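You operate a simulated robot arm through the tools that you are given. There is no shell and no other tool.

The job below is to be done with a simulated robot arm. You get a single attempt, and the scene is never put back.

JOB
Cook the bundle on HIGH till DONE lights, then turn the dial OFF.
Fine: basket down, lid shut, yellow lever locked, water left in; leave the other bundles and controls.

It is judged by the outcome, as a careful person would: the job done as asked, and still so three seconds after it is handed in. It fails if anything else is knocked over, pushed out of place, dropped, spilled or broken. A push-on lid holds only when it is set on centred and level and pressed home; a screw cap is set on level and turned clockwise until tight.

ROBOT AND FRAMES
A 6-joint arm with a two-finger parallel gripper, fixed in place. Base frame: the origin is at the foot of the arm, x ahead of it, y to its left, z up. Units: mm, rad, N and s.
With the tool pointing down near the work surface it reaches from about 340 to 760 mm from the base axis. Its first joint turns from -1.152 to 1.152 rad. Payload 2.45 kg.
The TCP is the grasp point between the finger pads, 24 mm short of the fingertips. In the tool frame z runs along the fingers and y along their closing line. The gripper opens to 68 mm. The fingers are 17 mm wide and 10 mm thick; the gripper's body (40 by 70 mm) begins 41 mm behind the TCP.
Orientation is told as [roll, pitch, yaw] about the base's x, y, z axes, in that order, counted from this pose: with the fingers straight down and closing along the base's y, the tool's x points along the base's -x, its y along +y and its z along -z.

CONTROLS
- The arm moves only by the tool drive_tool. Its argument "rows" is a list of rows, each a list of 3 entries, a list of its own where there are three numbers: the turn, a rotation vector about the tool's x, y, z in units of 45 degrees (1.0 is 45 degrees), then the shift along the tool's x, y, z in units of 500 mm (1.0 is 500 mm), then the opening, from 0 (shut) to 1 (fully open). In form: [[[rx, ry, rz], [tx, ty, tz], jaw], ...]. A call has 1 to 20 rows; each row is the pose to reach, as a shift and turn from the pose commanded when the call began, along the tool's axes at that moment. A call with a number of a shift or a turn outside -1 to 1 is refused whole. Rows are played at 5 a second. More than 50 mm and 0.15 rad between two rows, or a gripper value outside its range, and nothing of the call is played. Where a pose cannot be reached the arm comes as near as it can. A force on the tool above 70 N (or 10 N above the force at the start of the call, whichever is more), or a blocked arm, ends the call early, and 0.2 s more pass. The fingers move at their own pace (about 108 mm/s each) and stop on an object; they squeeze with about 37 N. The grip force told is the motor's: it shows also when the fingers shut on nothing. Time passes only in rows, and 0.2 s behind the last, so rows that repeat a pose let the fingers close. The reply holds the time, the measured pose of the TCP, the force on the tool along the base axes, the opening and the grip force, in the units named above and with some noise, with the torque about the TCP (base axes, N m) and any sound that the robot's microphone picked up.
- Cameras (640 x 400 px; columns grow to the right, rows downward): "scene" is fixed at [143.6, 401, 1458.1]; the picture's right is [-0.92, -0.38, 0.00], its down [-0.24, 0.58, -0.78] and it looks along [0.30, -0.72, -0.63] (base axes); focal length 221 px, centre (320, 200). "wrist" rides on the gripper at [84, 11, -75] in the tool frame; the picture's right is [-0.13, 0.99, 0.00], its down [-0.60, -0.08, -0.79] and it looks along [-0.79, -0.10, 0.61] (tool axes); focal length 251 px, centre (320, 200).
- get_image(camera): a new picture of that camera. It takes no simulated time.
- probe_pixels(camera, pixels): there is no depth. For up to 12 entries [column, row, z] of the newest picture of that camera ("zoom" is the newest enlarged one), the place [x, y] in the base frame at which the ray of that pixel passes the height z, good to about 3 mm. It takes no simulated time.
- enlarge(camera, box): a new picture of the part [left, top, right, bottom] of that camera's present view, enlarged. It takes no simulated time.
- sign_off(): hands the job in; it is judged then, once.

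Open the gripper and draw the arm clear of the work before you hand the job in, unless the task says otherwise.

The tools are called as name(argument=value, ...) on one line, values as JSON. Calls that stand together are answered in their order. drive_tool: Moves the arm, as the interface text tells. Its arguments: {"type":"object","properties":{"rows":{"type":"array","items":{"type":"array"}}},"required":["rows"]} The other tools are called the same way: get_image (camera) takes a picture; probe_pixels (camera, pixels) gives the place at which the rays of pixels pass given heights; enlarge (camera, box) takes an enlarged picture of a part of a camera's view; sign_off () hands the job in.

At the start:

```text
clock: 0.0
tcp_pos: [465.6, -28.1, 1328.9]
tcp_rot: [0.001, 0.0, 0.0]
ft_force: [1.2, -0.1, -0.7]
wrist_torque: [0.01, -0.02, 0.01]
finger_gap: 68.0
gripper_force: 0.0
```

scene: 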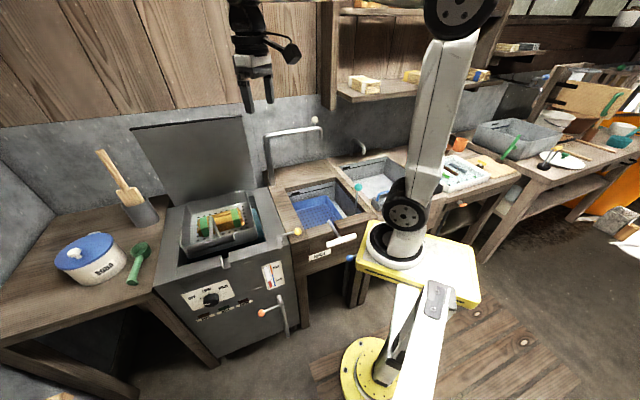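
wrist: 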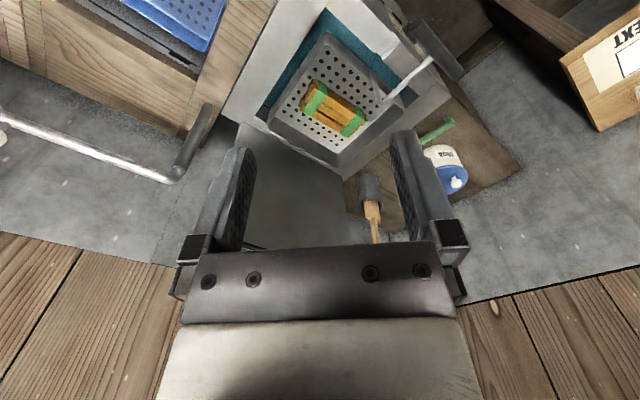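

The scene shows a cooker at about (220,260) with an open lid, a basket with a bundle, a dial at about (210,298) and several levers. I'll enlarge those areas to read the controls before moving.

enlarge(camera="scene", box=[150, 170, 310, 270])

enlarge(camera="scene", box=[160, 250, 320, 350])

enlarge(camera="scene", box=[120, 100, 380, 262])

enlarge(camera="wrist", box=[220, 0, 540, 200])

```text
4.00 times, centred on (230, 220) of scene
```

zoom: 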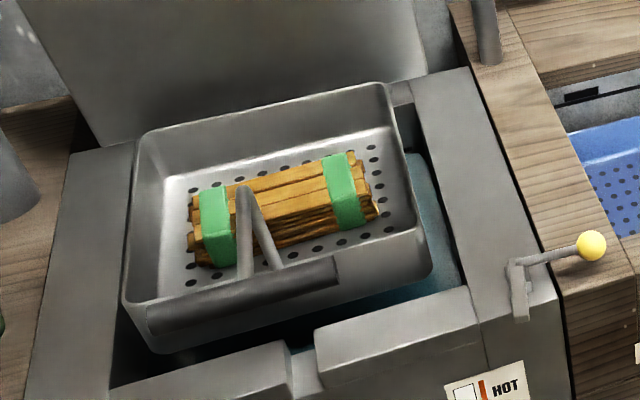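

```text
4.00 times, centred on (240, 300) of scene
```

zoom: 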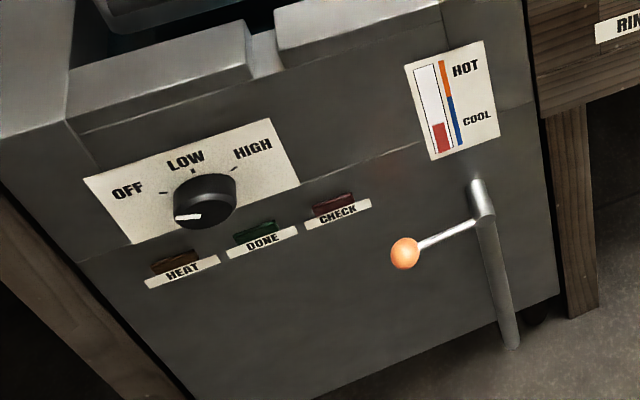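

```text
2.46 times, centred on (250, 181) of scene
```

zoom: 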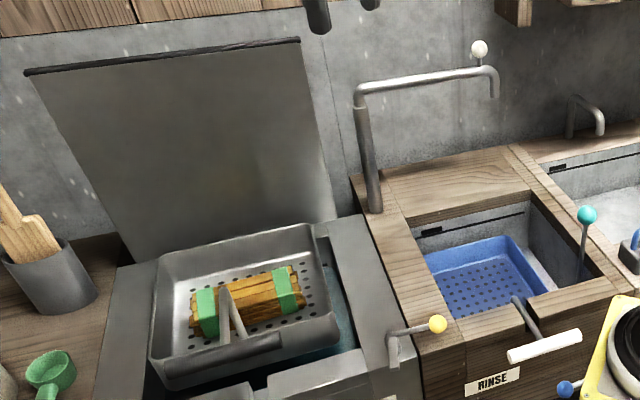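

```text
2.00 times, centred on (380, 100) of wrist
```

zoom: 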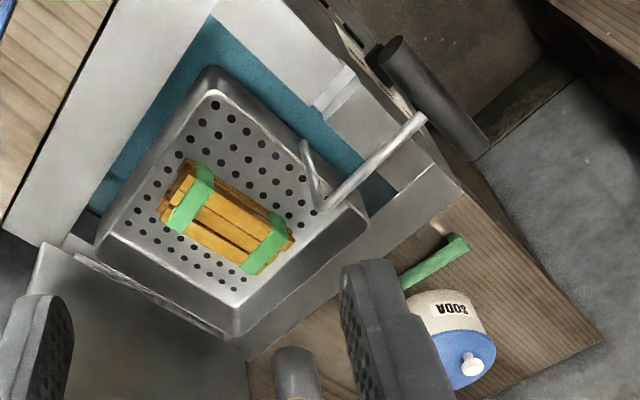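

From the two views the bundle is at about (758,-30,830), and the handle bar is at about (574,146,975). So the cooker's front faces roughly (-0.7,+0.7). I'll swing the wrist camera round in front of the cooker to see the dial and levers.

drive_tool(rows=[[[0, 0, 0.125], [0.004, 0.057, 0.032], 1], [[0, 0, 0.25], [0.008, 0.114, 0.064], 1], [[0, 0, 0.375], [0.012, 0.171, 0.096], 1], [[0, 0, 0.5], [0.016, 0.228, 0.128], 1], [[0, 0, 0.625], [0.02, 0.285, 0.16], 1], [[0, 0, 0.75], [0.024, 0.342, 0.192], 1], [[0, 0, 0.875], [0.028, 0.399, 0.224], 1], [[0, 0, 1.0], [0.031, 0.456, 0.256], 1], [[0, 0, 1.0], [0.031, 0.456, 0.256], 1]])

get_image(camera="wrist")

get_image(camera="scene")

```text
clock: 2.0
tcp_pos: [449.2, 198.9, 1201.1]
tcp_rot: [0.0, -0.001, -0.787]
ft_force: [0.2, 0.0, -0.6]
wrist_torque: [-0.01, 0.0, -0.03]
finger_gap: 68.0
gripper_force: 0.1
```

```text
taken
```

wrist: 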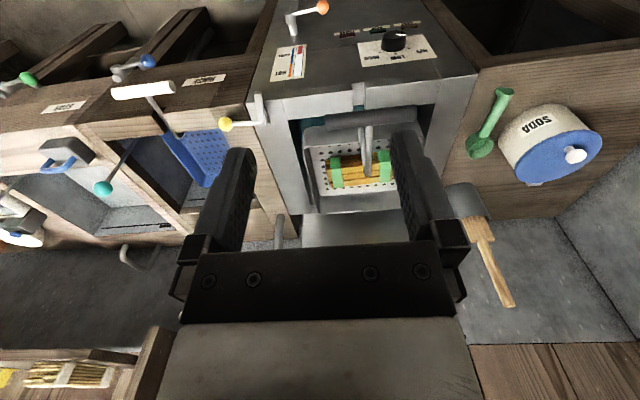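

```text
taken
```

scene: 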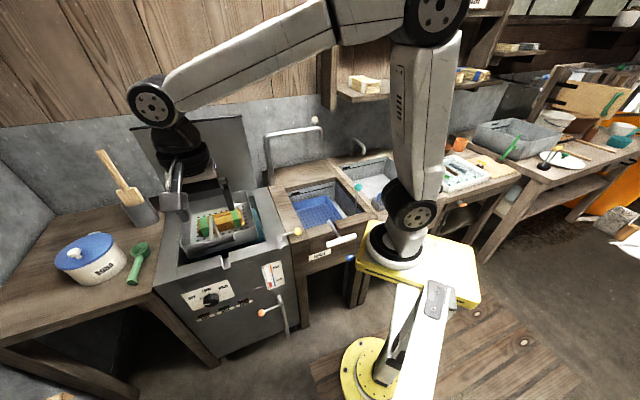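

The wrist view now faces the cooker squarely: the dial is near (395,40), the orange lever at (322,8) and the yellow knob at (226,124). I'll enlarge to see how these are built.

enlarge(camera="wrist", box=[210, 70, 450, 220])

enlarge(camera="wrist", box=[250, 0, 490, 150])

enlarge(camera="scene", box=[150, 170, 310, 270])

```text
2.67 times, centred on (330, 145) of wrist
```

zoom: 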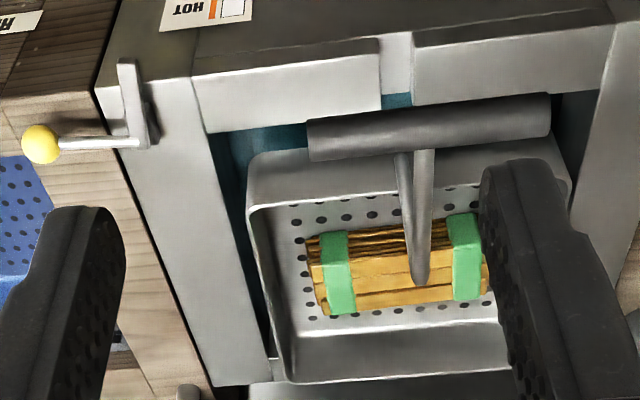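

```text
2.67 times, centred on (370, 75) of wrist
```

zoom: 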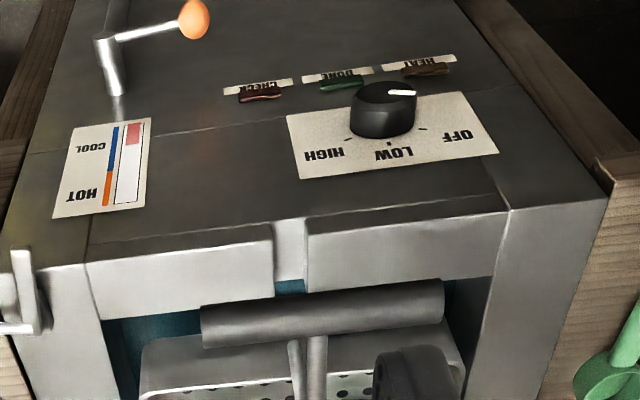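

```text
4.00 times, centred on (230, 220) of scene
```

zoom: 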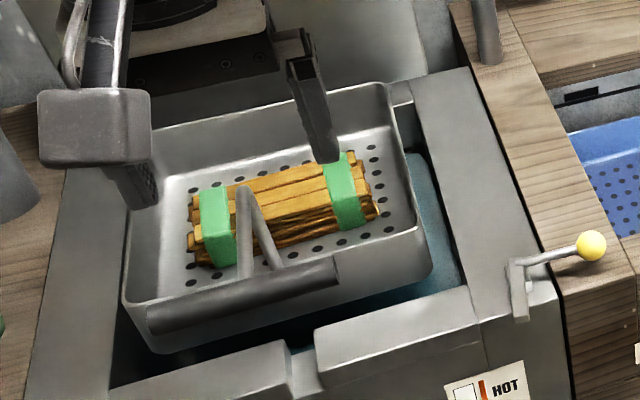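

I'll triangulate the bar ends, yellow knob, dial, orange ball and V apex by probing the same features in both views at two heights.

probe_pixels(camera="scene", pixels=[[187.5, 249.5, 900], [187.5, 249.5, 1000], [234.5, 237.5, 900], [234.5, 237.5, 1000], [298, 231.5, 800], [298, 231.5, 900], [211, 300, 700], [211, 300, 800], [261, 313, 600], [261, 313, 700], [211, 217.5, 900], [211, 217.5, 1000]])

probe_pixels(camera="wrist", pixels=[[416.2, 113.1, 900], [416.2, 113.1, 1000], [326.2, 122.5, 900], [326.2, 122.5, 1000], [225, 123.6, 800], [225, 123.6, 900], [394.4, 35.6, 700], [394.4, 35.6, 800], [323, 6.75, 600], [323, 6.75, 700], [368, 175, 900], [368, 175, 1000]])

```text
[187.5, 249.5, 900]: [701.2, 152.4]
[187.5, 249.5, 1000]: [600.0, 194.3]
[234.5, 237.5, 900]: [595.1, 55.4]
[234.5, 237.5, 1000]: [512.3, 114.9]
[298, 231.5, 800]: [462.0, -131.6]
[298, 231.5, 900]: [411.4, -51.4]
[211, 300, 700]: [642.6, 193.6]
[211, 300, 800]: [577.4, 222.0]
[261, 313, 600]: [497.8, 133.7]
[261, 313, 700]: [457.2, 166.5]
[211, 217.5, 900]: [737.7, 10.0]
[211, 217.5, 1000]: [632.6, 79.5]
```

```text
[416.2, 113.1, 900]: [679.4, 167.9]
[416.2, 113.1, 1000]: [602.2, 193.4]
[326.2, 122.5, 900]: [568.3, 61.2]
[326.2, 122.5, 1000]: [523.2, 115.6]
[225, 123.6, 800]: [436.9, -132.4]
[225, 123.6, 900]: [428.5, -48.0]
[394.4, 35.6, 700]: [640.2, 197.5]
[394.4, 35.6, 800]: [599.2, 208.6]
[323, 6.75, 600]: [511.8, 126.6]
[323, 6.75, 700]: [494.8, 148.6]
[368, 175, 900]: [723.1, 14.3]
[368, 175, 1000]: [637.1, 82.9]
```

Triangulation gives:
- the bar running from about (533,103) to (608,191) at z≈983
- the dial at about (633,198,715)
- the yellow knob at about (432,-85,857)
- the orange ball at about (522,113,538)

Next I'll move lower and to the right side to see the basket handle and lid in profile.

drive_tool(rows=[[[0, 0, -0.125], [-0.041, -0.051, 0.025], 1], [[0, 0, -0.25], [-0.082, -0.102, 0.05], 1], [[0, 0, -0.375], [-0.122, -0.153, 0.076], 1], [[0, 0, -0.5], [-0.163, -0.204, 0.101], 1], [[0, 0, -0.625], [-0.204, -0.254, 0.126], 1], [[0, 0, -0.75], [-0.244, -0.305, 0.152], 1], [[0, 0, -0.875], [-0.285, -0.356, 0.177], 1], [[0, 0, -1.0], [-0.326, -0.407, 0.202], 1], [[0, 0, -1.0], [-0.326, -0.407, 0.202], 1]])

get_image(camera="wrist")

```text
clock: 4.0
tcp_pos: [423.4, -57.7, 1101.7]
tcp_rot: [0.0, 0.0, 0.0]
ft_force: [0.4, 0.6, 0.1]
wrist_torque: [-0.01, -0.02, 0.03]
finger_gap: 68.0
gripper_force: 0.0
```

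```text
taken
```

wrist: 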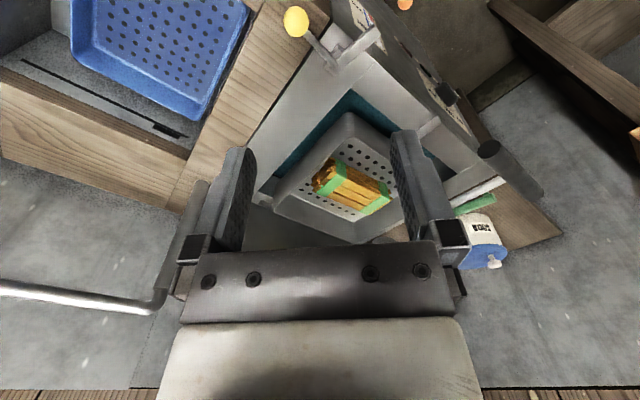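

The bar shows at (500,160) with the rod running over the basket. I'll enlarge this view around the handle, notch and yellow lever.

enlarge(camera="wrist", box=[320, 60, 560, 210])

enlarge(camera="wrist", box=[250, 0, 490, 150])

```text
2.67 times, centred on (440, 135) of wrist
```

zoom: 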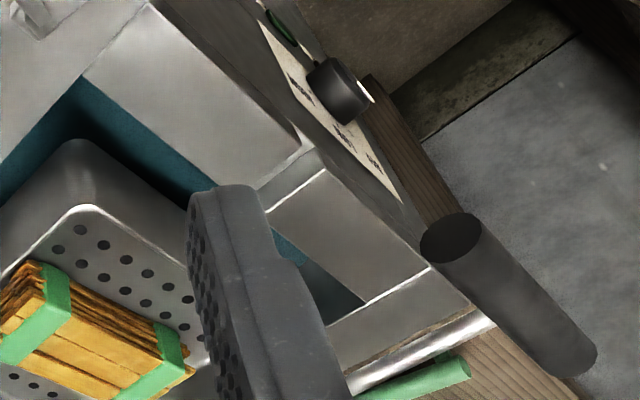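

```text
2.67 times, centred on (370, 75) of wrist
```

zoom: 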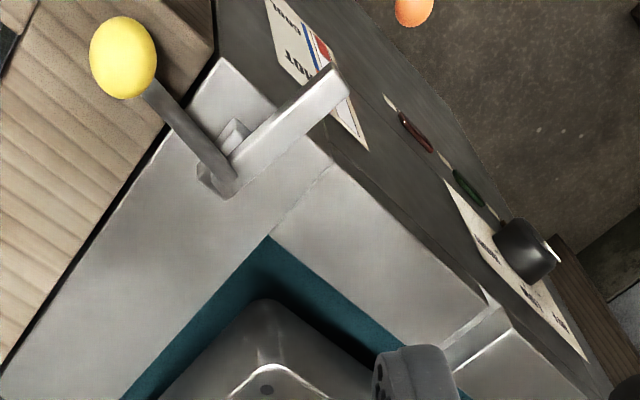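

I'll triangulate the latch pivot, arm end, ball, notch and front wall corner with matching pixels in both views.

probe_pixels(camera="wrist", pixels=[[333.2, 67.5, 800], [333.2, 67.5, 900], [296.9, 21.4, 800], [296.9, 21.4, 900], [375.6, 30, 800], [375.6, 30, 900], [426, 124, 800], [426, 124, 900], [350.5, 88, 800], [350.5, 88, 900], [375, 59, 800], [375, 59, 900]])

get_image(camera="scene")

enlarge(camera="scene", box=[190, 200, 310, 275])

```text
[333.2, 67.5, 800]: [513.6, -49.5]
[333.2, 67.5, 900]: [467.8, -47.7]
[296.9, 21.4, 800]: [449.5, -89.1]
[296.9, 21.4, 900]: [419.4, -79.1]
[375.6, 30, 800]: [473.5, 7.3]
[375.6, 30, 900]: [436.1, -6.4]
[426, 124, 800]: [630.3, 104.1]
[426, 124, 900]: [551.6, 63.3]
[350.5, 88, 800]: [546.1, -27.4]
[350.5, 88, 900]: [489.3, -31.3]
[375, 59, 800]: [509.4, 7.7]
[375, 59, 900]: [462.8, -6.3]
```

```text
taken
```

scene: 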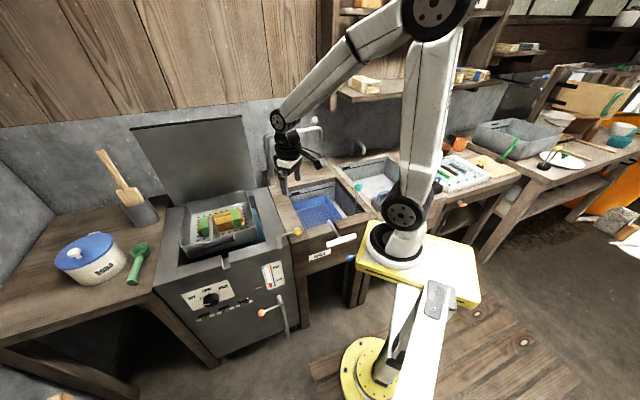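

```text
5.33 times, centred on (250, 238) of scene
```

zoom: 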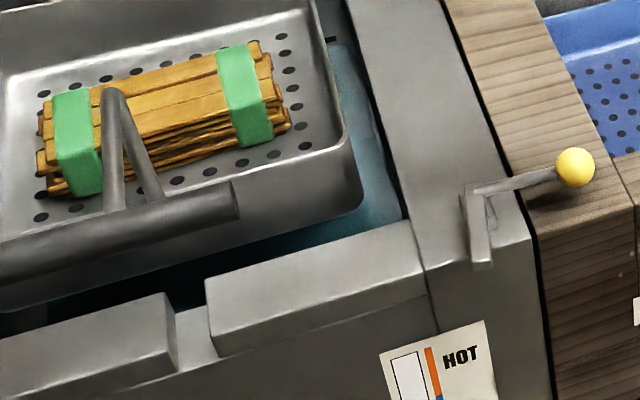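

I'll probe the scene's versions of those same points to finish the triangulation.

probe_pixels(camera="scene", pixels=[[279.1, 235.6, 800], [279.1, 235.6, 900], [280.4, 249.7, 800], [280.4, 249.7, 900], [224.5, 258, 800], [224.5, 258, 900], [266.5, 241.6, 800], [266.5, 241.6, 900], [130, 128, 1200], [130, 128, 1300], [245, 118, 1200], [245, 118, 1300]])

```text
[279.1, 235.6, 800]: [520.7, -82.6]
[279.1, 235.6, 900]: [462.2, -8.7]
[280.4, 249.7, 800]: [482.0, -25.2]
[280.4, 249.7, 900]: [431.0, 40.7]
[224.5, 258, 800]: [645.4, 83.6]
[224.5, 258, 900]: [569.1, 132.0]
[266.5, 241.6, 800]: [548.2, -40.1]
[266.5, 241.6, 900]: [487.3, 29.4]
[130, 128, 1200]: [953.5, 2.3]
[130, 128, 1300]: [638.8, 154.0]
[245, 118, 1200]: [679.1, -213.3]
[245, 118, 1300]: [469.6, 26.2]
```

The rim is at z≈817, the latch pivot is at (491,-48,848) and the latch arm end is at (457,2,845). I'll probe edge lines at the rim height to get the cooker's exact yaw.

probe_pixels(camera="wrist", pixels=[[350.5, 88, 817], [437.5, 108.8, 817], [333, 22, 817], [250, 138, 817], [373.5, 61, 817], [437, 113, 817], [455, 148, 817], [432, 106, 817]])

enlarge(camera="wrist", box=[320, 0, 560, 150])

enlarge(camera="scene", box=[120, 90, 280, 190])

```text
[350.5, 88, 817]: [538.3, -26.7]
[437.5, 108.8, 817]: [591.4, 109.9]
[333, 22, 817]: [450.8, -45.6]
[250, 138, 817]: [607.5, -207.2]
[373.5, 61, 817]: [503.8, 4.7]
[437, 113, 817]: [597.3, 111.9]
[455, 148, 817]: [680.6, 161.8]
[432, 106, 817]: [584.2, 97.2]
```

```text
2.67 times, centred on (440, 75) of wrist
```

zoom: 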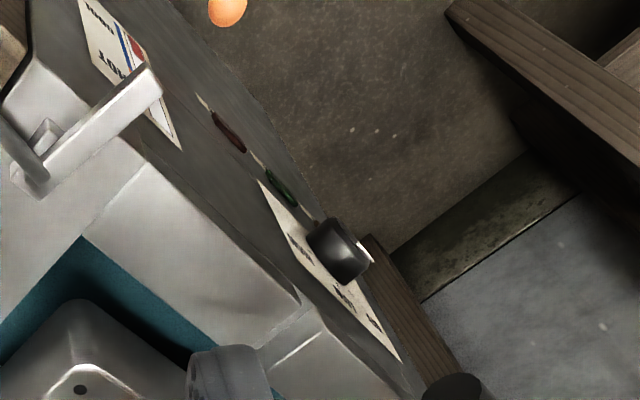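

```text
4.00 times, centred on (200, 140) of scene
```

zoom: 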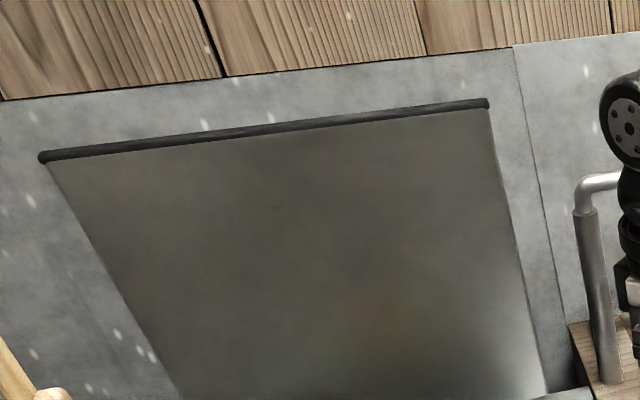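

I'll probe several long edges in the scene image at rim height to pin down the cooker's yaw and front plane, plus the lid bottom corners.

probe_pixels(camera="scene", pixels=[[228.8, 252.9, 817], [266.9, 241.6, 817], [177.5, 267, 817], [221.25, 255.5, 817], [270, 250.5, 817], [231, 264.5, 817], [290, 244.5, 817], [267, 187, 817], [155, 292, 817], [164, 208, 817]])

enlarge(camera="scene", box=[140, 180, 220, 300])

enlarge(camera="scene", box=[200, 240, 300, 340])

```text
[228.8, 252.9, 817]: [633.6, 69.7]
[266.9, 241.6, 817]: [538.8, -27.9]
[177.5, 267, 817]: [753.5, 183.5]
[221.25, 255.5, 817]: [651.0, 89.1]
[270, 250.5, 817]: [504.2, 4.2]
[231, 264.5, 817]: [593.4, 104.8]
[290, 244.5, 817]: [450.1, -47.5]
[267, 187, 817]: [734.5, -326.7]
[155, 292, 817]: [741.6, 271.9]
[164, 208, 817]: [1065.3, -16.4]
```

```text
3.33 times, centred on (180, 240) of scene
```

zoom: 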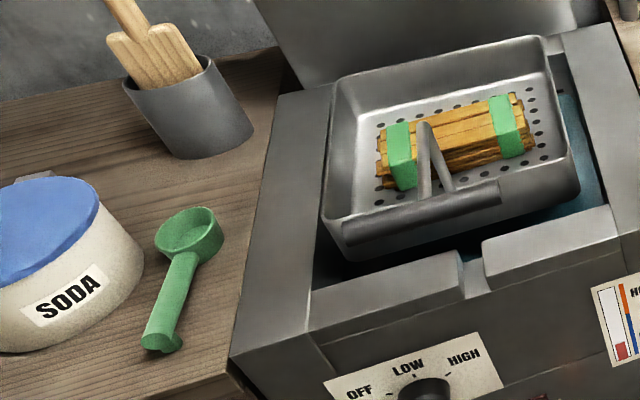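

```text
4.00 times, centred on (250, 290) of scene
```

zoom: 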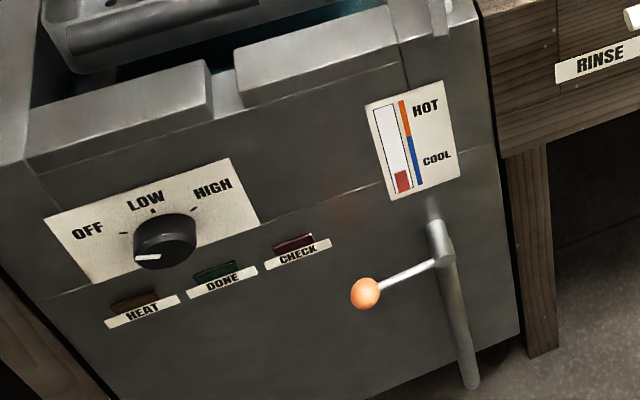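

The cooker's yaw works out to 45°, so I define n=(y−x)/√2 towards the front and l=(x+y)/√2. In those terms:
- the front face is at n≈-350
- the notch is at l≈510
- the bar is at n≈-300, l≈508, z≈983
- the rim is at z≈817

Now I'll tilt the wrist camera up to see the lid and its top edge.

drive_tool(rows=[[[0.039, -0.095, 0.121], [-0.012, 0.044, -0.037], 1], [[0.078, -0.189, 0.242], [-0.023, 0.089, -0.074], 1], [[0.118, -0.284, 0.362], [-0.035, 0.133, -0.111], 1], [[0.157, -0.379, 0.483], [-0.047, 0.178, -0.148], 1], [[0.196, -0.474, 0.604], [-0.058, 0.222, -0.186], 1], [[0.235, -0.568, 0.725], [-0.07, 0.266, -0.223], 1], [[0.275, -0.663, 0.846], [-0.081, 0.311, -0.26], 1], [[0.314, -0.758, 0.966], [-0.093, 0.355, -0.297], 1], [[0.314, -0.758, 0.966], [-0.093, 0.355, -0.297], 1]])

get_image(camera="wrist")

get_image(camera="scene")

```text
clock: 6.0
tcp_pos: [470.7, 118.9, 1246.6]
tcp_rot: [-0.001, -0.629, -0.787]
ft_force: [0.6, 0.5, -0.4]
wrist_torque: [-0.01, -0.01, -0.01]
finger_gap: 68.1
gripper_force: 0.0
```

```text
taken
```

wrist: 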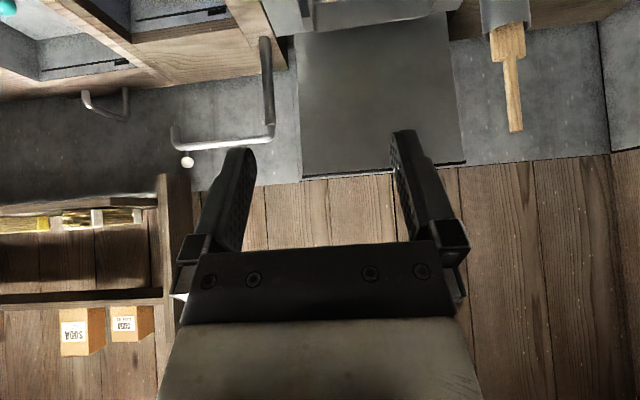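

```text
taken
```

scene: 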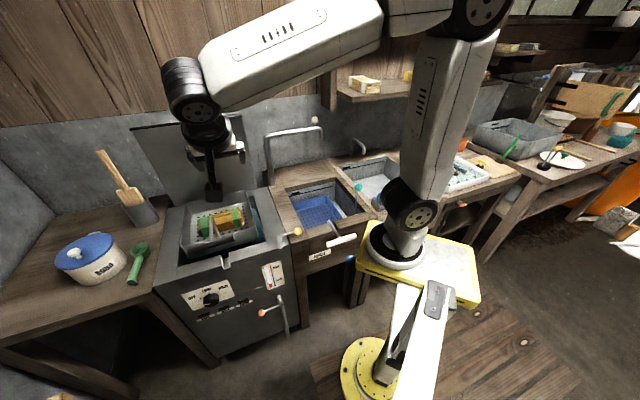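

The lid fills (300–465, 20–180), with its dark top edge at row ~175 and the faucet post beside it at (267,90). I'll enlarge to locate the lid edge and wall gap.

enlarge(camera="wrist", box=[240, 0, 480, 200])

enlarge(camera="wrist", box=[280, 130, 480, 210])

enlarge(camera="scene", box=[220, 90, 340, 210])

```text
2.00 times, centred on (360, 100) of wrist
```

zoom: 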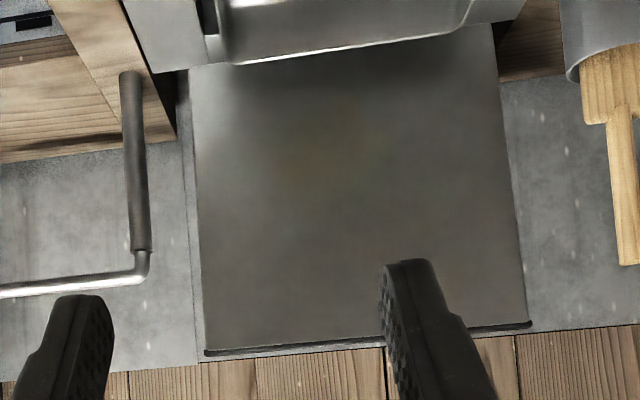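

```text
3.20 times, centred on (380, 170) of wrist
```

zoom: 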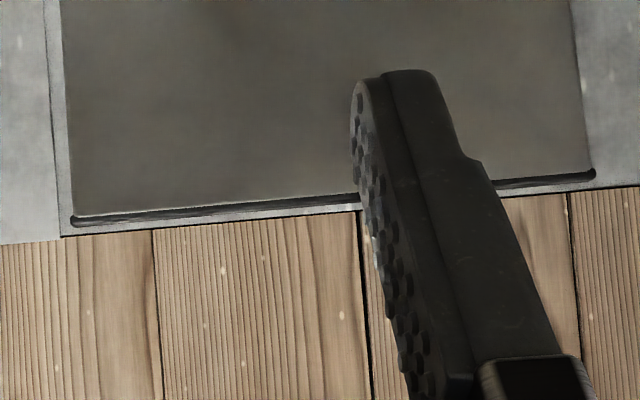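

```text
3.33 times, centred on (280, 150) of scene
```

zoom: 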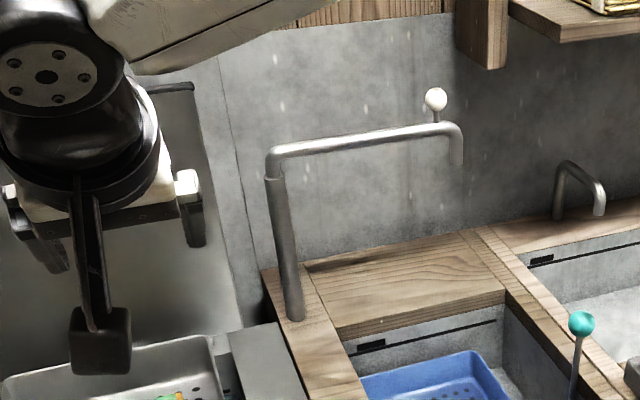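

I'll probe the lid's top corners, lid bottom and faucet points in both cameras.

probe_pixels(camera="wrist", pixels=[[303.4, 176.9, 1100], [303.4, 176.9, 1200], [465.3, 161.9, 1100], [465.3, 161.9, 1200], [306, 70, 900], [306, 70, 1000], [309, 125, 1000], [309, 125, 1100], [310, 138, 1050], [310, 138, 1150]])

probe_pixels(camera="scene", pixels=[[242, 115.75, 1100], [242, 115.75, 1200], [130, 129.25, 1100], [130, 129.25, 1200], [304, 185, 820], [302.6, 136, 1050], [302.6, 136, 1100], [350.8, 120, 1050], [350.8, 120, 1100], [310, 192, 820], [291, 193, 820]])

```text
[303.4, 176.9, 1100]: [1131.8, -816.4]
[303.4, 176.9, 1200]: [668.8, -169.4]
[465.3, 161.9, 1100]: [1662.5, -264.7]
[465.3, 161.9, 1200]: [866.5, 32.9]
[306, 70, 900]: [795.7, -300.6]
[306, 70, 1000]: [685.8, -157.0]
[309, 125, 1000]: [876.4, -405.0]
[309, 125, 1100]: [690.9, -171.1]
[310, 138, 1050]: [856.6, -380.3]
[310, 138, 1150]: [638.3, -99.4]
```

```text
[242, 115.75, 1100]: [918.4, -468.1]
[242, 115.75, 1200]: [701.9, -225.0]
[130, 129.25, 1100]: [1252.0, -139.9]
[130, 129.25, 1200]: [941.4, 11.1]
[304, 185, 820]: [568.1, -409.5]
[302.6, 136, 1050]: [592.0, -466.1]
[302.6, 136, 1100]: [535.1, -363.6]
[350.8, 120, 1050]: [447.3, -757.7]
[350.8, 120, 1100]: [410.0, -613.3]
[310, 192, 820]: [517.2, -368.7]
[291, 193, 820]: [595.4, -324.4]
```

The lid's top edge is at n≈-704, z≈1185, l from 335 to 690. Now I'll probe the hinge corner and faucet with corrected pixels.

probe_pixels(camera="wrist", pixels=[[295, 34, 820], [295, 34, 850], [265, 37, 820], [271, 126, 1000], [271, 126, 1050], [200, 146, 1000], [200, 146, 1050], [187, 162, 1050], [187, 162, 1100], [446, 14, 820]])

probe_pixels(camera="scene", pixels=[[256.9, 187.5, 820], [256.9, 187.5, 850], [263.5, 186, 820], [271.9, 184.5, 820], [266.5, 139.5, 1000], [266.5, 139.5, 1050], [320.5, 130.5, 1000], [320.5, 130.5, 1050], [314.5, 119.4, 1050], [314.5, 119.4, 1100]])

```text
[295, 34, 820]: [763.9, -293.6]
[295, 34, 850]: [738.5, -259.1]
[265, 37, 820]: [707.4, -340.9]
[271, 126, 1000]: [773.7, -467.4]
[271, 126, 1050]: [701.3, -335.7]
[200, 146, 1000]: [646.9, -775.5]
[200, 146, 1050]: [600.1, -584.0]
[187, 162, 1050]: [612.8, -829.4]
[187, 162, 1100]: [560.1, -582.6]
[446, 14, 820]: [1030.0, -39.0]
```

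```text
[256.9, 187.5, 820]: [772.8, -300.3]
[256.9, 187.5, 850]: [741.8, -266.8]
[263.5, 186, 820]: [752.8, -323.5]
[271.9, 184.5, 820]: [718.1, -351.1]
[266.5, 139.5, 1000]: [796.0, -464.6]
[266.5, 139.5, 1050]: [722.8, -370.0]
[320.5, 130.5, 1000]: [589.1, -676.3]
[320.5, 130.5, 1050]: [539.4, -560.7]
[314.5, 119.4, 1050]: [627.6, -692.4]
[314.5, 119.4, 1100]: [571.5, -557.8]
```

The hinge line is at n≈-750 with the lid near upright, and the faucet post is at (712,-346), 70 mm to the right of the lid. First job is the basket: I'll untilt the tool and move above the handle bar.

drive_tool(rows=[[[-0.039, 0.095, -0.121], [0, 0.02, 0.02], 1], [[-0.078, 0.189, -0.242], [0, 0.039, 0.041], 1], [[-0.118, 0.284, -0.362], [0, 0.059, 0.061], 1], [[-0.157, 0.379, -0.483], [0, 0.078, 0.082], 1], [[-0.196, 0.474, -0.604], [0, 0.098, 0.102], 1], [[-0.235, 0.568, -0.725], [0, 0.117, 0.123], 1], [[-0.275, 0.663, -0.846], [0, 0.137, 0.143], 1], [[-0.314, 0.758, -0.966], [0, 0.156, 0.164], 1], [[-0.314, 0.758, -0.966], [0, 0.156, 0.164], 1]])

```text
clock: 8.0
tcp_pos: [557.8, 138.7, 1182.4]
tcp_rot: [-0.001, 0.002, 0.003]
ft_force: [0.4, 0.5, 0.1]
wrist_torque: [0.03, 0.02, -0.02]
finger_gap: 68.0
gripper_force: 0.0
```

The tool is vertical at (558,139,1182). Next I yaw +45° so the jaws close across the bar, and descend to z≈1080 above its +l side.

drive_tool(rows=[[[0, 0, -0.143], [-0.009, 0.008, 0.029], 1], [[0, 0, -0.286], [-0.018, 0.016, 0.057], 1], [[0, 0, -0.429], [-0.027, 0.025, 0.086], 1], [[0, 0, -0.571], [-0.037, 0.033, 0.114], 1], [[0, 0, -0.714], [-0.046, 0.041, 0.143], 1], [[0, 0, -0.857], [-0.055, 0.049, 0.171], 1], [[0, 0, -1.0], [-0.064, 0.058, 0.2], 1], [[0, 0, -1.0], [-0.064, 0.058, 0.2], 1]])

get_image(camera="wrist")

enlarge(camera="scene", box=[130, 130, 330, 280])

```text
clock: 9.8
tcp_pos: [587.8, 167.7, 1082.3]
tcp_rot: [-0.001, 0.001, 0.786]
ft_force: [0.1, -0.6, 0.3]
wrist_torque: [0.0, -0.01, 0.04]
finger_gap: 68.1
gripper_force: 0.0
```

```text
taken
```

wrist: 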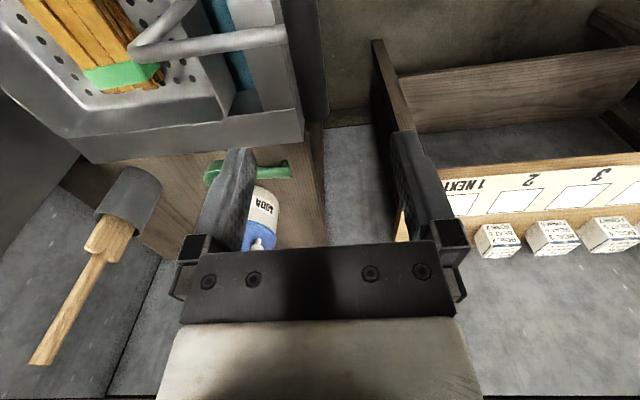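

```text
2.67 times, centred on (230, 205) of scene
```

zoom: 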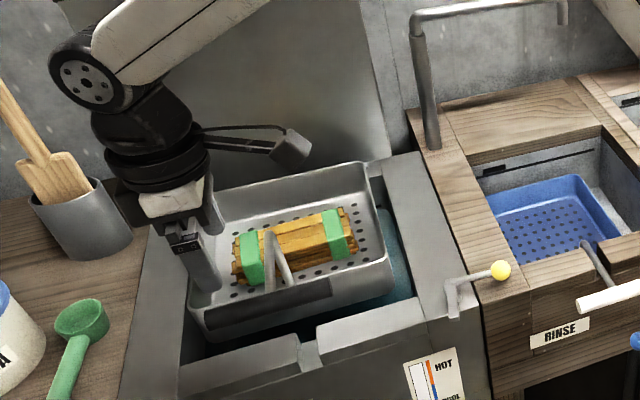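

The rod runs from (140,50) to (285,38) in the wrist view and the bar appears at about (308,60). I'll enlarge to confirm the bar is between the fingers.

enlarge(camera="wrist", box=[120, 0, 440, 200])

enlarge(camera="scene", box=[170, 190, 270, 260])

```text
2.00 times, centred on (280, 100) of wrist
```

zoom: 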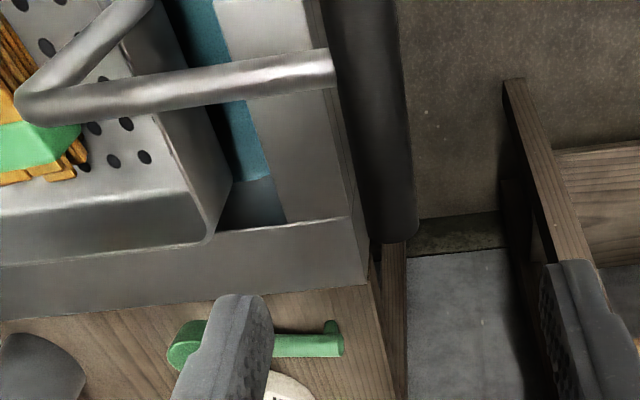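

```text
5.71 times, centred on (220, 225) of scene
```

zoom: 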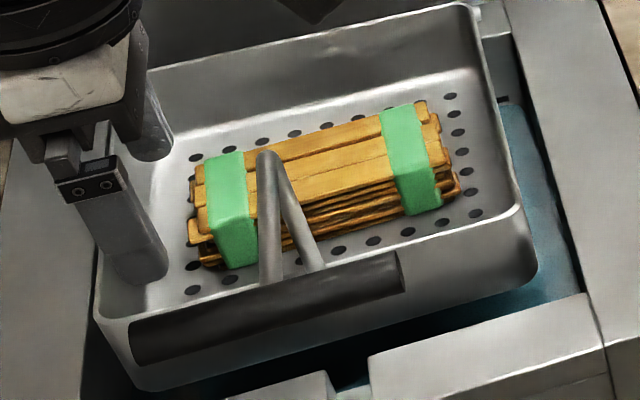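

The bar is the dark cylinder at wrist columns ~285–325, ending near row 118. I'll probe its centre line at z=985 to align the grasp.

probe_pixels(camera="wrist", pixels=[[311, 112, 985], [299, 10, 985], [302, 32.5, 985], [290, 100, 985], [326, 100, 985], [286, 32.5, 985], [312, 118, 985], [129, 50, 985]])

```text
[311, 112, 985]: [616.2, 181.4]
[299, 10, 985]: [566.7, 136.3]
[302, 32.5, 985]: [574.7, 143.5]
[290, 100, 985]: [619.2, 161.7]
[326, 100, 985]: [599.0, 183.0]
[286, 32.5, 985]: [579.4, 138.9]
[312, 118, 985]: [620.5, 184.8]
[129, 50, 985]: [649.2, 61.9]
```

At z≈985 the bar centre line is n≈-306 (Ø≈28), with the rod at l≈508. I'll descend to straddle the bar at l≈538, clear of the rod.

drive_tool(rows=[[[0, 0, 0], [-0.008, -0.018, 0.02], 1], [[0, 0, 0], [-0.008, -0.018, 0.06], 1], [[0, 0, 0], [-0.008, -0.018, 0.1], 1], [[0, 0, 0], [-0.008, -0.018, 0.14], 1], [[0, 0, 0], [-0.008, -0.018, 0.17], 1], [[0, 0, 0], [-0.008, -0.018, 0.194], 1], [[0, 0, 0], [-0.008, -0.018, 0.194], 1]])

get_image(camera="wrist")

enlarge(camera="scene", box=[150, 190, 270, 265])

```text
clock: 11.4
tcp_pos: [598.3, 164.8, 985.8]
tcp_rot: [-0.001, 0.001, 0.785]
ft_force: [-0.1, 0.5, 0.8]
wrist_torque: [0.02, 0.03, 0.04]
finger_gap: 67.8
gripper_force: 0.1
```

```text
taken
```

wrist: 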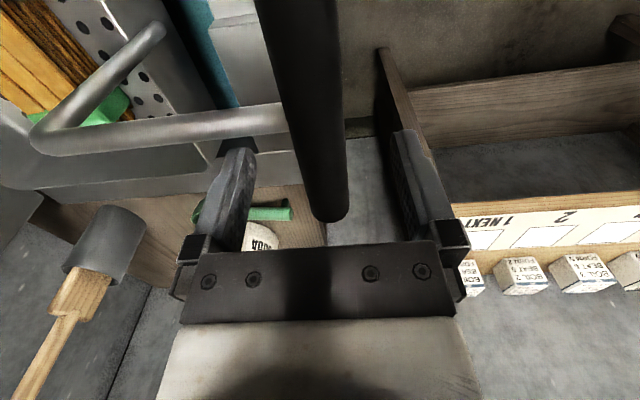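

```text
5.33 times, centred on (210, 228) of scene
```

zoom: 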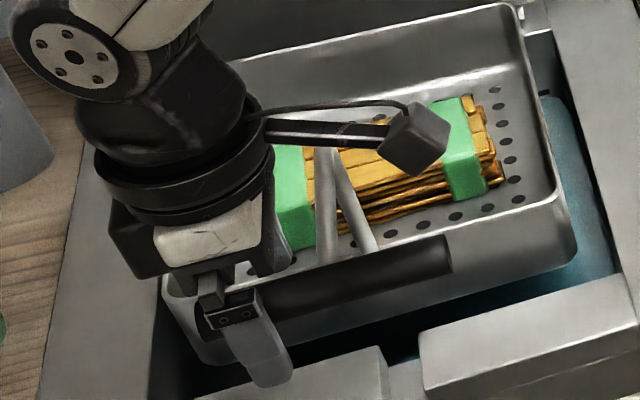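

The bar lies between the two fingers with no contact force, so I'll close the jaws on it.

drive_tool(rows=[[[0, 0, 0], [0, 0, 0], 0.6], [[0, 0, 0], [0, 0, 0], 0.4], [[0, 0, 0], [0, 0, 0], 0.2], [[0, 0, 0], [0, 0, 0], 0.2], [[0, 0, 0], [0, 0, 0], 0.2]])

```text
clock: 12.6
tcp_pos: [596.8, 163.9, 985.1]
tcp_rot: [0.003, 0.003, 0.786]
ft_force: [-12.5, 13.6, 0.9]
wrist_torque: [0.02, 0.28, -0.04]
finger_gap: 21.6
gripper_force: 38.5
```

The jaws stopped on the bar at 21.6 mm with an 18 N side load along +n. I'll ease 2 mm towards +n and test a small 6 mm downward move.

drive_tool(rows=[[[0, 0, 0], [0, 0.002, 0], 0.2], [[0, 0, 0], [0, 0.004, 0], 0.2], [[0, 0, 0], [0, 0.004, 0.006], 0.2], [[0, 0, 0], [0, 0.004, 0.012], 0.2], [[0, 0, 0], [0, 0.004, 0.012], 0.2]])

```text
clock: 13.8
tcp_pos: [596.7, 165.9, 980.0]
tcp_rot: [-0.003, -0.001, 0.786]
ft_force: [-16.3, 3.9, 13.0]
wrist_torque: [0.58, -0.43, 0.12]
finger_gap: 21.5
gripper_force: 38.1
```

The tool moved 5 mm down with 13 N of upward resistance. I'll continue 20 mm and check the scene to see whether the basket follows.

drive_tool(rows=[[[0, 0, 0], [0, 0, 0.01], 0.2], [[0, 0, 0], [0, 0, 0.02], 0.2], [[0, 0, 0], [0, 0, 0.03], 0.2], [[0, 0, 0], [0, 0, 0.04], 0.2], [[0, 0, 0], [0, 0, 0.04], 0.2]])

enlarge(camera="scene", box=[150, 180, 270, 270])

get_image(camera="wrist")

```text
clock: 15.0
tcp_pos: [596.3, 166.1, 959.7]
tcp_rot: [0.001, 0.002, 0.786]
ft_force: [-5.6, 4.6, -6.1]
wrist_torque: [0.48, -0.43, -0.09]
finger_gap: 21.7
gripper_force: 39.0
```

```text
4.44 times, centred on (210, 225) of scene
```

zoom: 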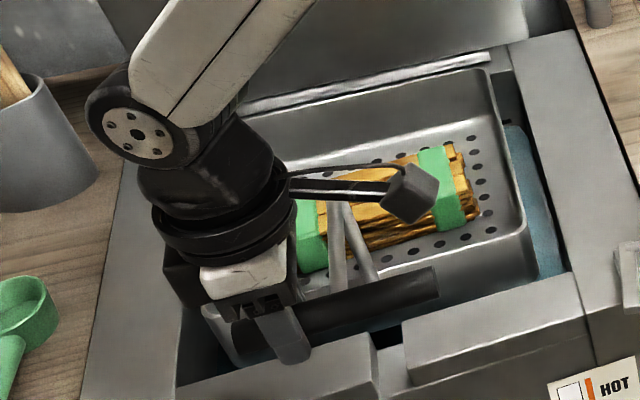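

```text
taken
```

wrist: 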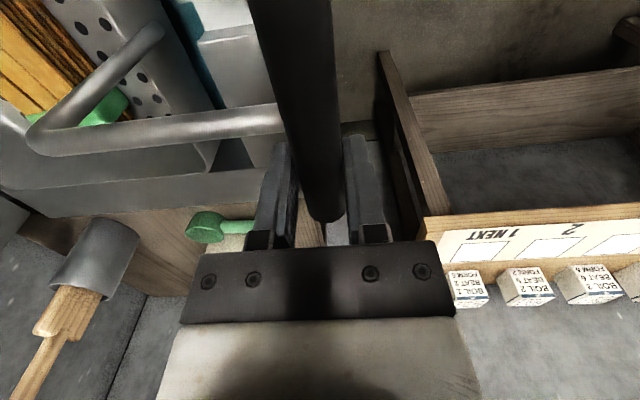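

The basket follows the bar down and its weight now hangs lightly on the gripper (-6 N). I'll lower another 90 mm at 10 mm per row.

drive_tool(rows=[[[0, 0, 0], [0, 0, 0.02], 0.2], [[0, 0, 0], [0, 0, 0.04], 0.2], [[0, 0, 0], [0, 0, 0.06], 0.2], [[0, 0, 0], [0, 0, 0.08], 0.2], [[0, 0, 0], [0, 0, 0.1], 0.2], [[0, 0, 0], [0, 0, 0.12], 0.2], [[0, 0, 0], [0, 0, 0.14], 0.2], [[0, 0, 0], [0, 0, 0.16], 0.2], [[0, 0, 0], [0, 0, 0.18], 0.2], [[0, 0, 0], [0, 0, 0.18], 0.2]])

enlarge(camera="scene", box=[150, 180, 270, 270])

get_image(camera="wrist")

```text
clock: 17.2
tcp_pos: [597.8, 165.4, 870.2]
tcp_rot: [0.0, -0.001, 0.785]
ft_force: [7.4, 1.2, -4.3]
wrist_torque: [0.14, -0.2, -0.02]
finger_gap: 21.7
gripper_force: 38.5
```

```text
4.44 times, centred on (210, 225) of scene
```

zoom: 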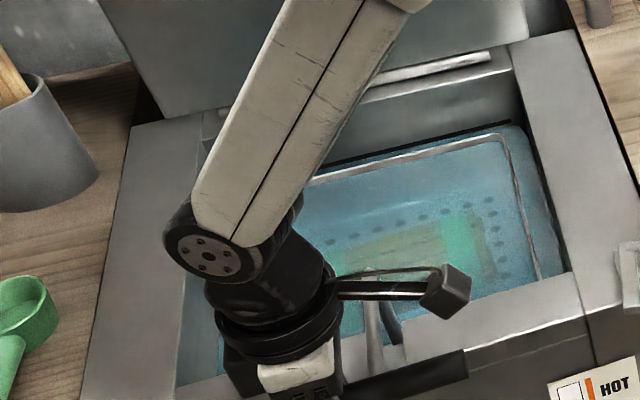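

```text
taken
```

wrist: 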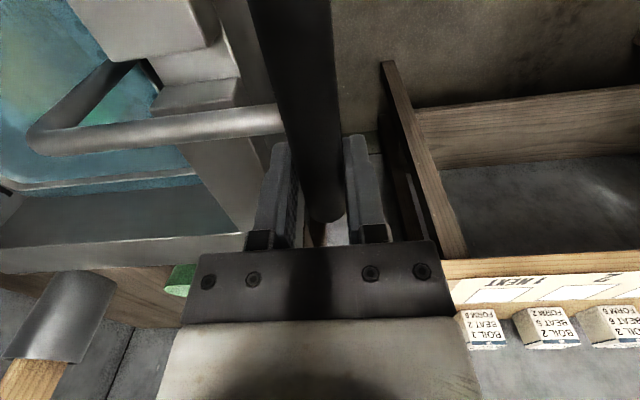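

The basket is now under water and the rod sits just above the notch at (150,100). I'll lower in 5 mm steps and watch for bottoming.

drive_tool(rows=[[[0, 0, 0], [0, 0, 0.01], 0.2], [[0, 0, 0], [0, 0, 0.02], 0.2], [[0, 0, 0], [0, 0, 0.03], 0.2], [[0, 0, 0], [0, 0, 0.04], 0.2], [[0, 0, 0], [0, 0, 0.04], 0.2]])

```text
clock: 18.4
tcp_pos: [596.9, 165.8, 848.8]
tcp_rot: [-0.001, 0.001, 0.785]
ft_force: [8.1, 1.7, -5.6]
wrist_torque: [0.3, -0.37, -0.04]
finger_gap: 21.6
gripper_force: 38.7
```

No bottoming yet at z=849, with -5.6 N of hanging weight. I'll go down another 20 mm.

drive_tool(rows=[[[0, 0, 0], [0, 0, 0.01], 0.2], [[0, 0, 0], [0, 0, 0.02], 0.2], [[0, 0, 0], [0, 0, 0.03], 0.2], [[0, 0, 0], [0, 0, 0.04], 0.2], [[0, 0, 0], [0, 0, 0.04], 0.2]])

get_image(camera="wrist")

enlarge(camera="scene", box=[150, 200, 270, 290])

```text
clock: 19.6
tcp_pos: [596.7, 166.3, 829.7]
tcp_rot: [0.002, 0.0, 0.787]
ft_force: [12.0, 7.5, -3.6]
wrist_torque: [-0.34, 0.26, 0.07]
finger_gap: 21.8
gripper_force: 38.1
```

```text
taken
```

wrist: 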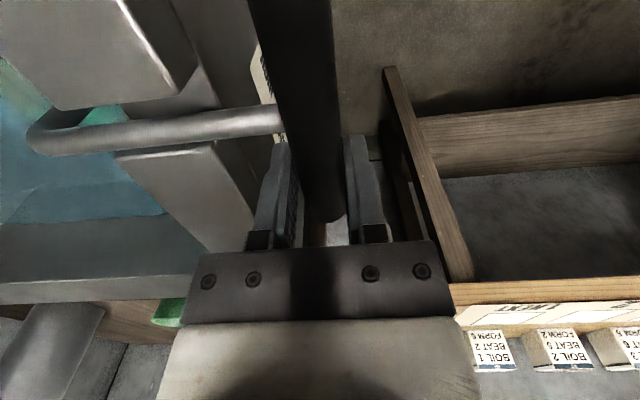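

```text
4.44 times, centred on (210, 245) of scene
```

zoom: 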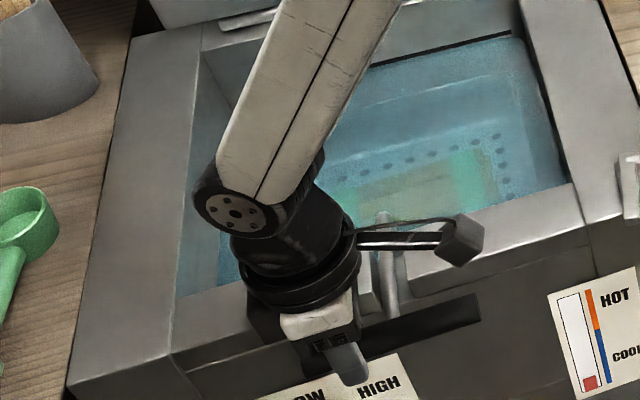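

The rod at (150,130) is entering the notch between the two blocks. I'll continue in 4 mm steps.

drive_tool(rows=[[[0, 0, 0], [0, 0, 0.008], 0.2], [[0, 0, 0], [0, 0, 0.016], 0.2], [[0, 0, 0], [0, 0, 0.024], 0.2], [[0, 0, 0], [0, 0, 0.024], 0.2]])

```text
clock: 20.6
tcp_pos: [596.7, 164.8, 818.0]
tcp_rot: [-0.001, -0.001, 0.786]
ft_force: [12.0, 2.3, -4.2]
wrist_torque: [0.34, -0.49, 0.0]
finger_gap: 21.6
gripper_force: 38.1
```

At z=818 it is still hanging freely (-4 N). I'll continue down another 12 mm.

drive_tool(rows=[[[0, 0, 0], [0, 0, 0.008], 0.2], [[0, 0, 0], [0, 0, 0.016], 0.2], [[0, 0, 0], [0, 0, 0.024], 0.2], [[0, 0, 0], [0, 0, 0.024], 0.2]])

get_image(camera="wrist")

```text
clock: 21.6
tcp_pos: [597.9, 166.2, 808.9]
tcp_rot: [-0.001, -0.006, 0.786]
ft_force: [-5.8, 6.8, 34.4]
wrist_torque: [-0.02, 0.11, -0.02]
finger_gap: 22.0
gripper_force: 38.6
```

```text
taken
```

wrist: 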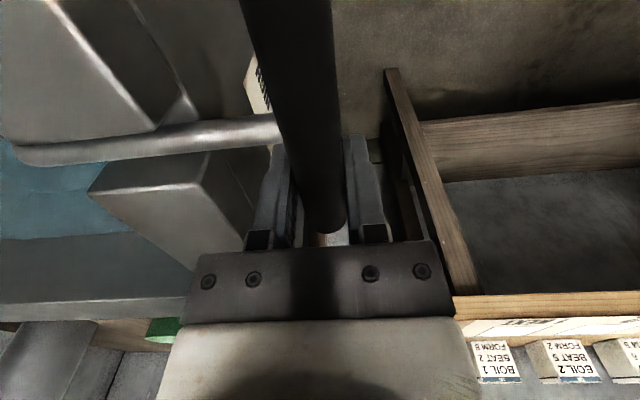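

At z≈809 the force rose to +34 N, so the basket has bottomed with the rod seated in the notch. I'll relax the push slightly and open the jaws, keeping the fingers around the bar.

drive_tool(rows=[[[0, 0, 0], [0, 0, -0.003], 0.2], [[0, 0, 0], [0, 0, -0.003], 0.5], [[0, 0, 0], [0, 0, -0.003], 0.8], [[0, 0, 0], [0, 0, -0.003], 0.9], [[0, 0, 0], [0, 0, -0.003], 0.9]])

get_image(camera="wrist")

```text
clock: 22.8
tcp_pos: [595.0, 165.9, 806.9]
tcp_rot: [0.0, 0.0, 0.785]
ft_force: [-0.8, 0.0, -1.0]
wrist_torque: [0.0, 0.02, -0.02]
finger_gap: 61.3
gripper_force: 0.1
```

```text
taken
```

wrist: 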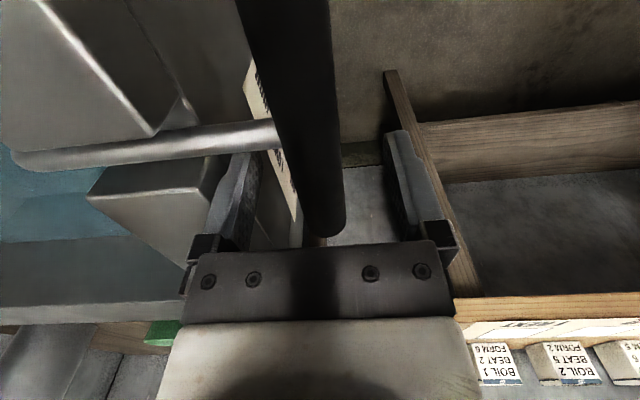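

The bar stayed down after release with zero load. I'll retreat straight up and check the basket's position.

drive_tool(rows=[[[0, 0, 0], [0, 0, -0.02], 0.9], [[0, 0, 0], [0, 0, -0.06], 1], [[0, 0, 0], [0, 0, -0.12], 1], [[0, 0, 0], [0, 0, -0.2], 1], [[0, 0, 0], [0, 0, -0.28], 1], [[0, 0, 0], [0, 0, -0.36], 1], [[0, 0, 0], [0, 0, -0.44], 1], [[0, 0, 0], [0, 0, -0.52], 1], [[0, 0, 0], [0, 0, -0.6], 1], [[0, 0, 0], [0, 0, -0.6], 1]])

get_image(camera="scene")

enlarge(camera="scene", box=[140, 170, 300, 290])

```text
clock: 25.0
tcp_pos: [595.6, 166.5, 1109.2]
tcp_rot: [-0.001, -0.001, 0.786]
ft_force: [-0.5, 0.7, 0.2]
wrist_torque: [0.02, 0.01, 0.0]
finger_gap: 68.2
gripper_force: 0.0
```

```text
taken
```

scene: 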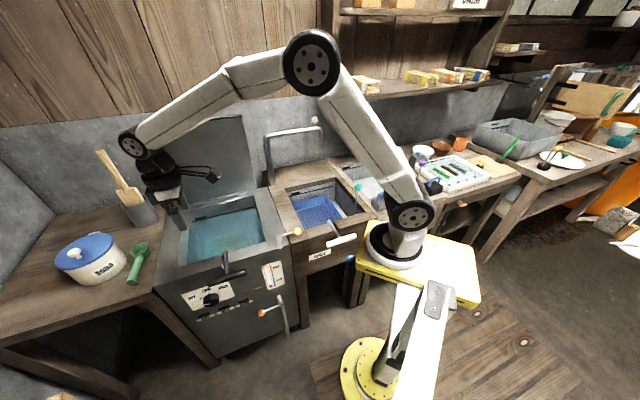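

```text
3.33 times, centred on (220, 230) of scene
```

zoom: 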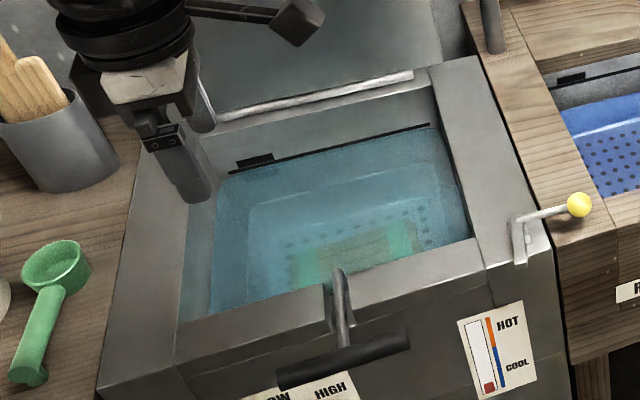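

The basket is fully down: the rod is in the notch and the bar rests in front of the panel. Now for the lid: I'll rotate back to yaw 0 at height, then tilt toward the lid's top edge.

drive_tool(rows=[[[0, 0, 0.143], [0.017, -0.002, -0.04], 0.5], [[0, 0, 0.286], [0.033, -0.004, -0.081], 0], [[0, 0, 0.429], [0.05, -0.006, -0.121], 0], [[0, 0, 0.571], [0.066, -0.009, -0.161], 0], [[0, 0, 0.714], [0.083, -0.011, -0.201], 0], [[0, 0, 0.857], [0.099, -0.013, -0.242], 0], [[0, 0, 1.0], [0.116, -0.015, -0.282], 0], [[0, 0, 1.0], [0.116, -0.015, -0.282], 0]])

probe_pixels(camera="scene", pixels=[[323.5, 159.6, 820], [277, 169.5, 820], [100, 207, 820], [40, 218, 820], [255, 178, 840], [200, 210, 820]])

```text
clock: 26.8
tcp_pos: [560.1, 120.0, 1247.6]
tcp_rot: [0.002, 0.0, -0.002]
ft_force: [0.3, 0.1, -0.2]
wrist_torque: [0.03, -0.02, 0.04]
finger_gap: 0.1
gripper_force: 23.7
```

```text
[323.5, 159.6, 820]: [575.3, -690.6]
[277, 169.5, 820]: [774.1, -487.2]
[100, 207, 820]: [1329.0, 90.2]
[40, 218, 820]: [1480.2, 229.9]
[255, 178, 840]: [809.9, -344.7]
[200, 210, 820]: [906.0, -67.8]
```

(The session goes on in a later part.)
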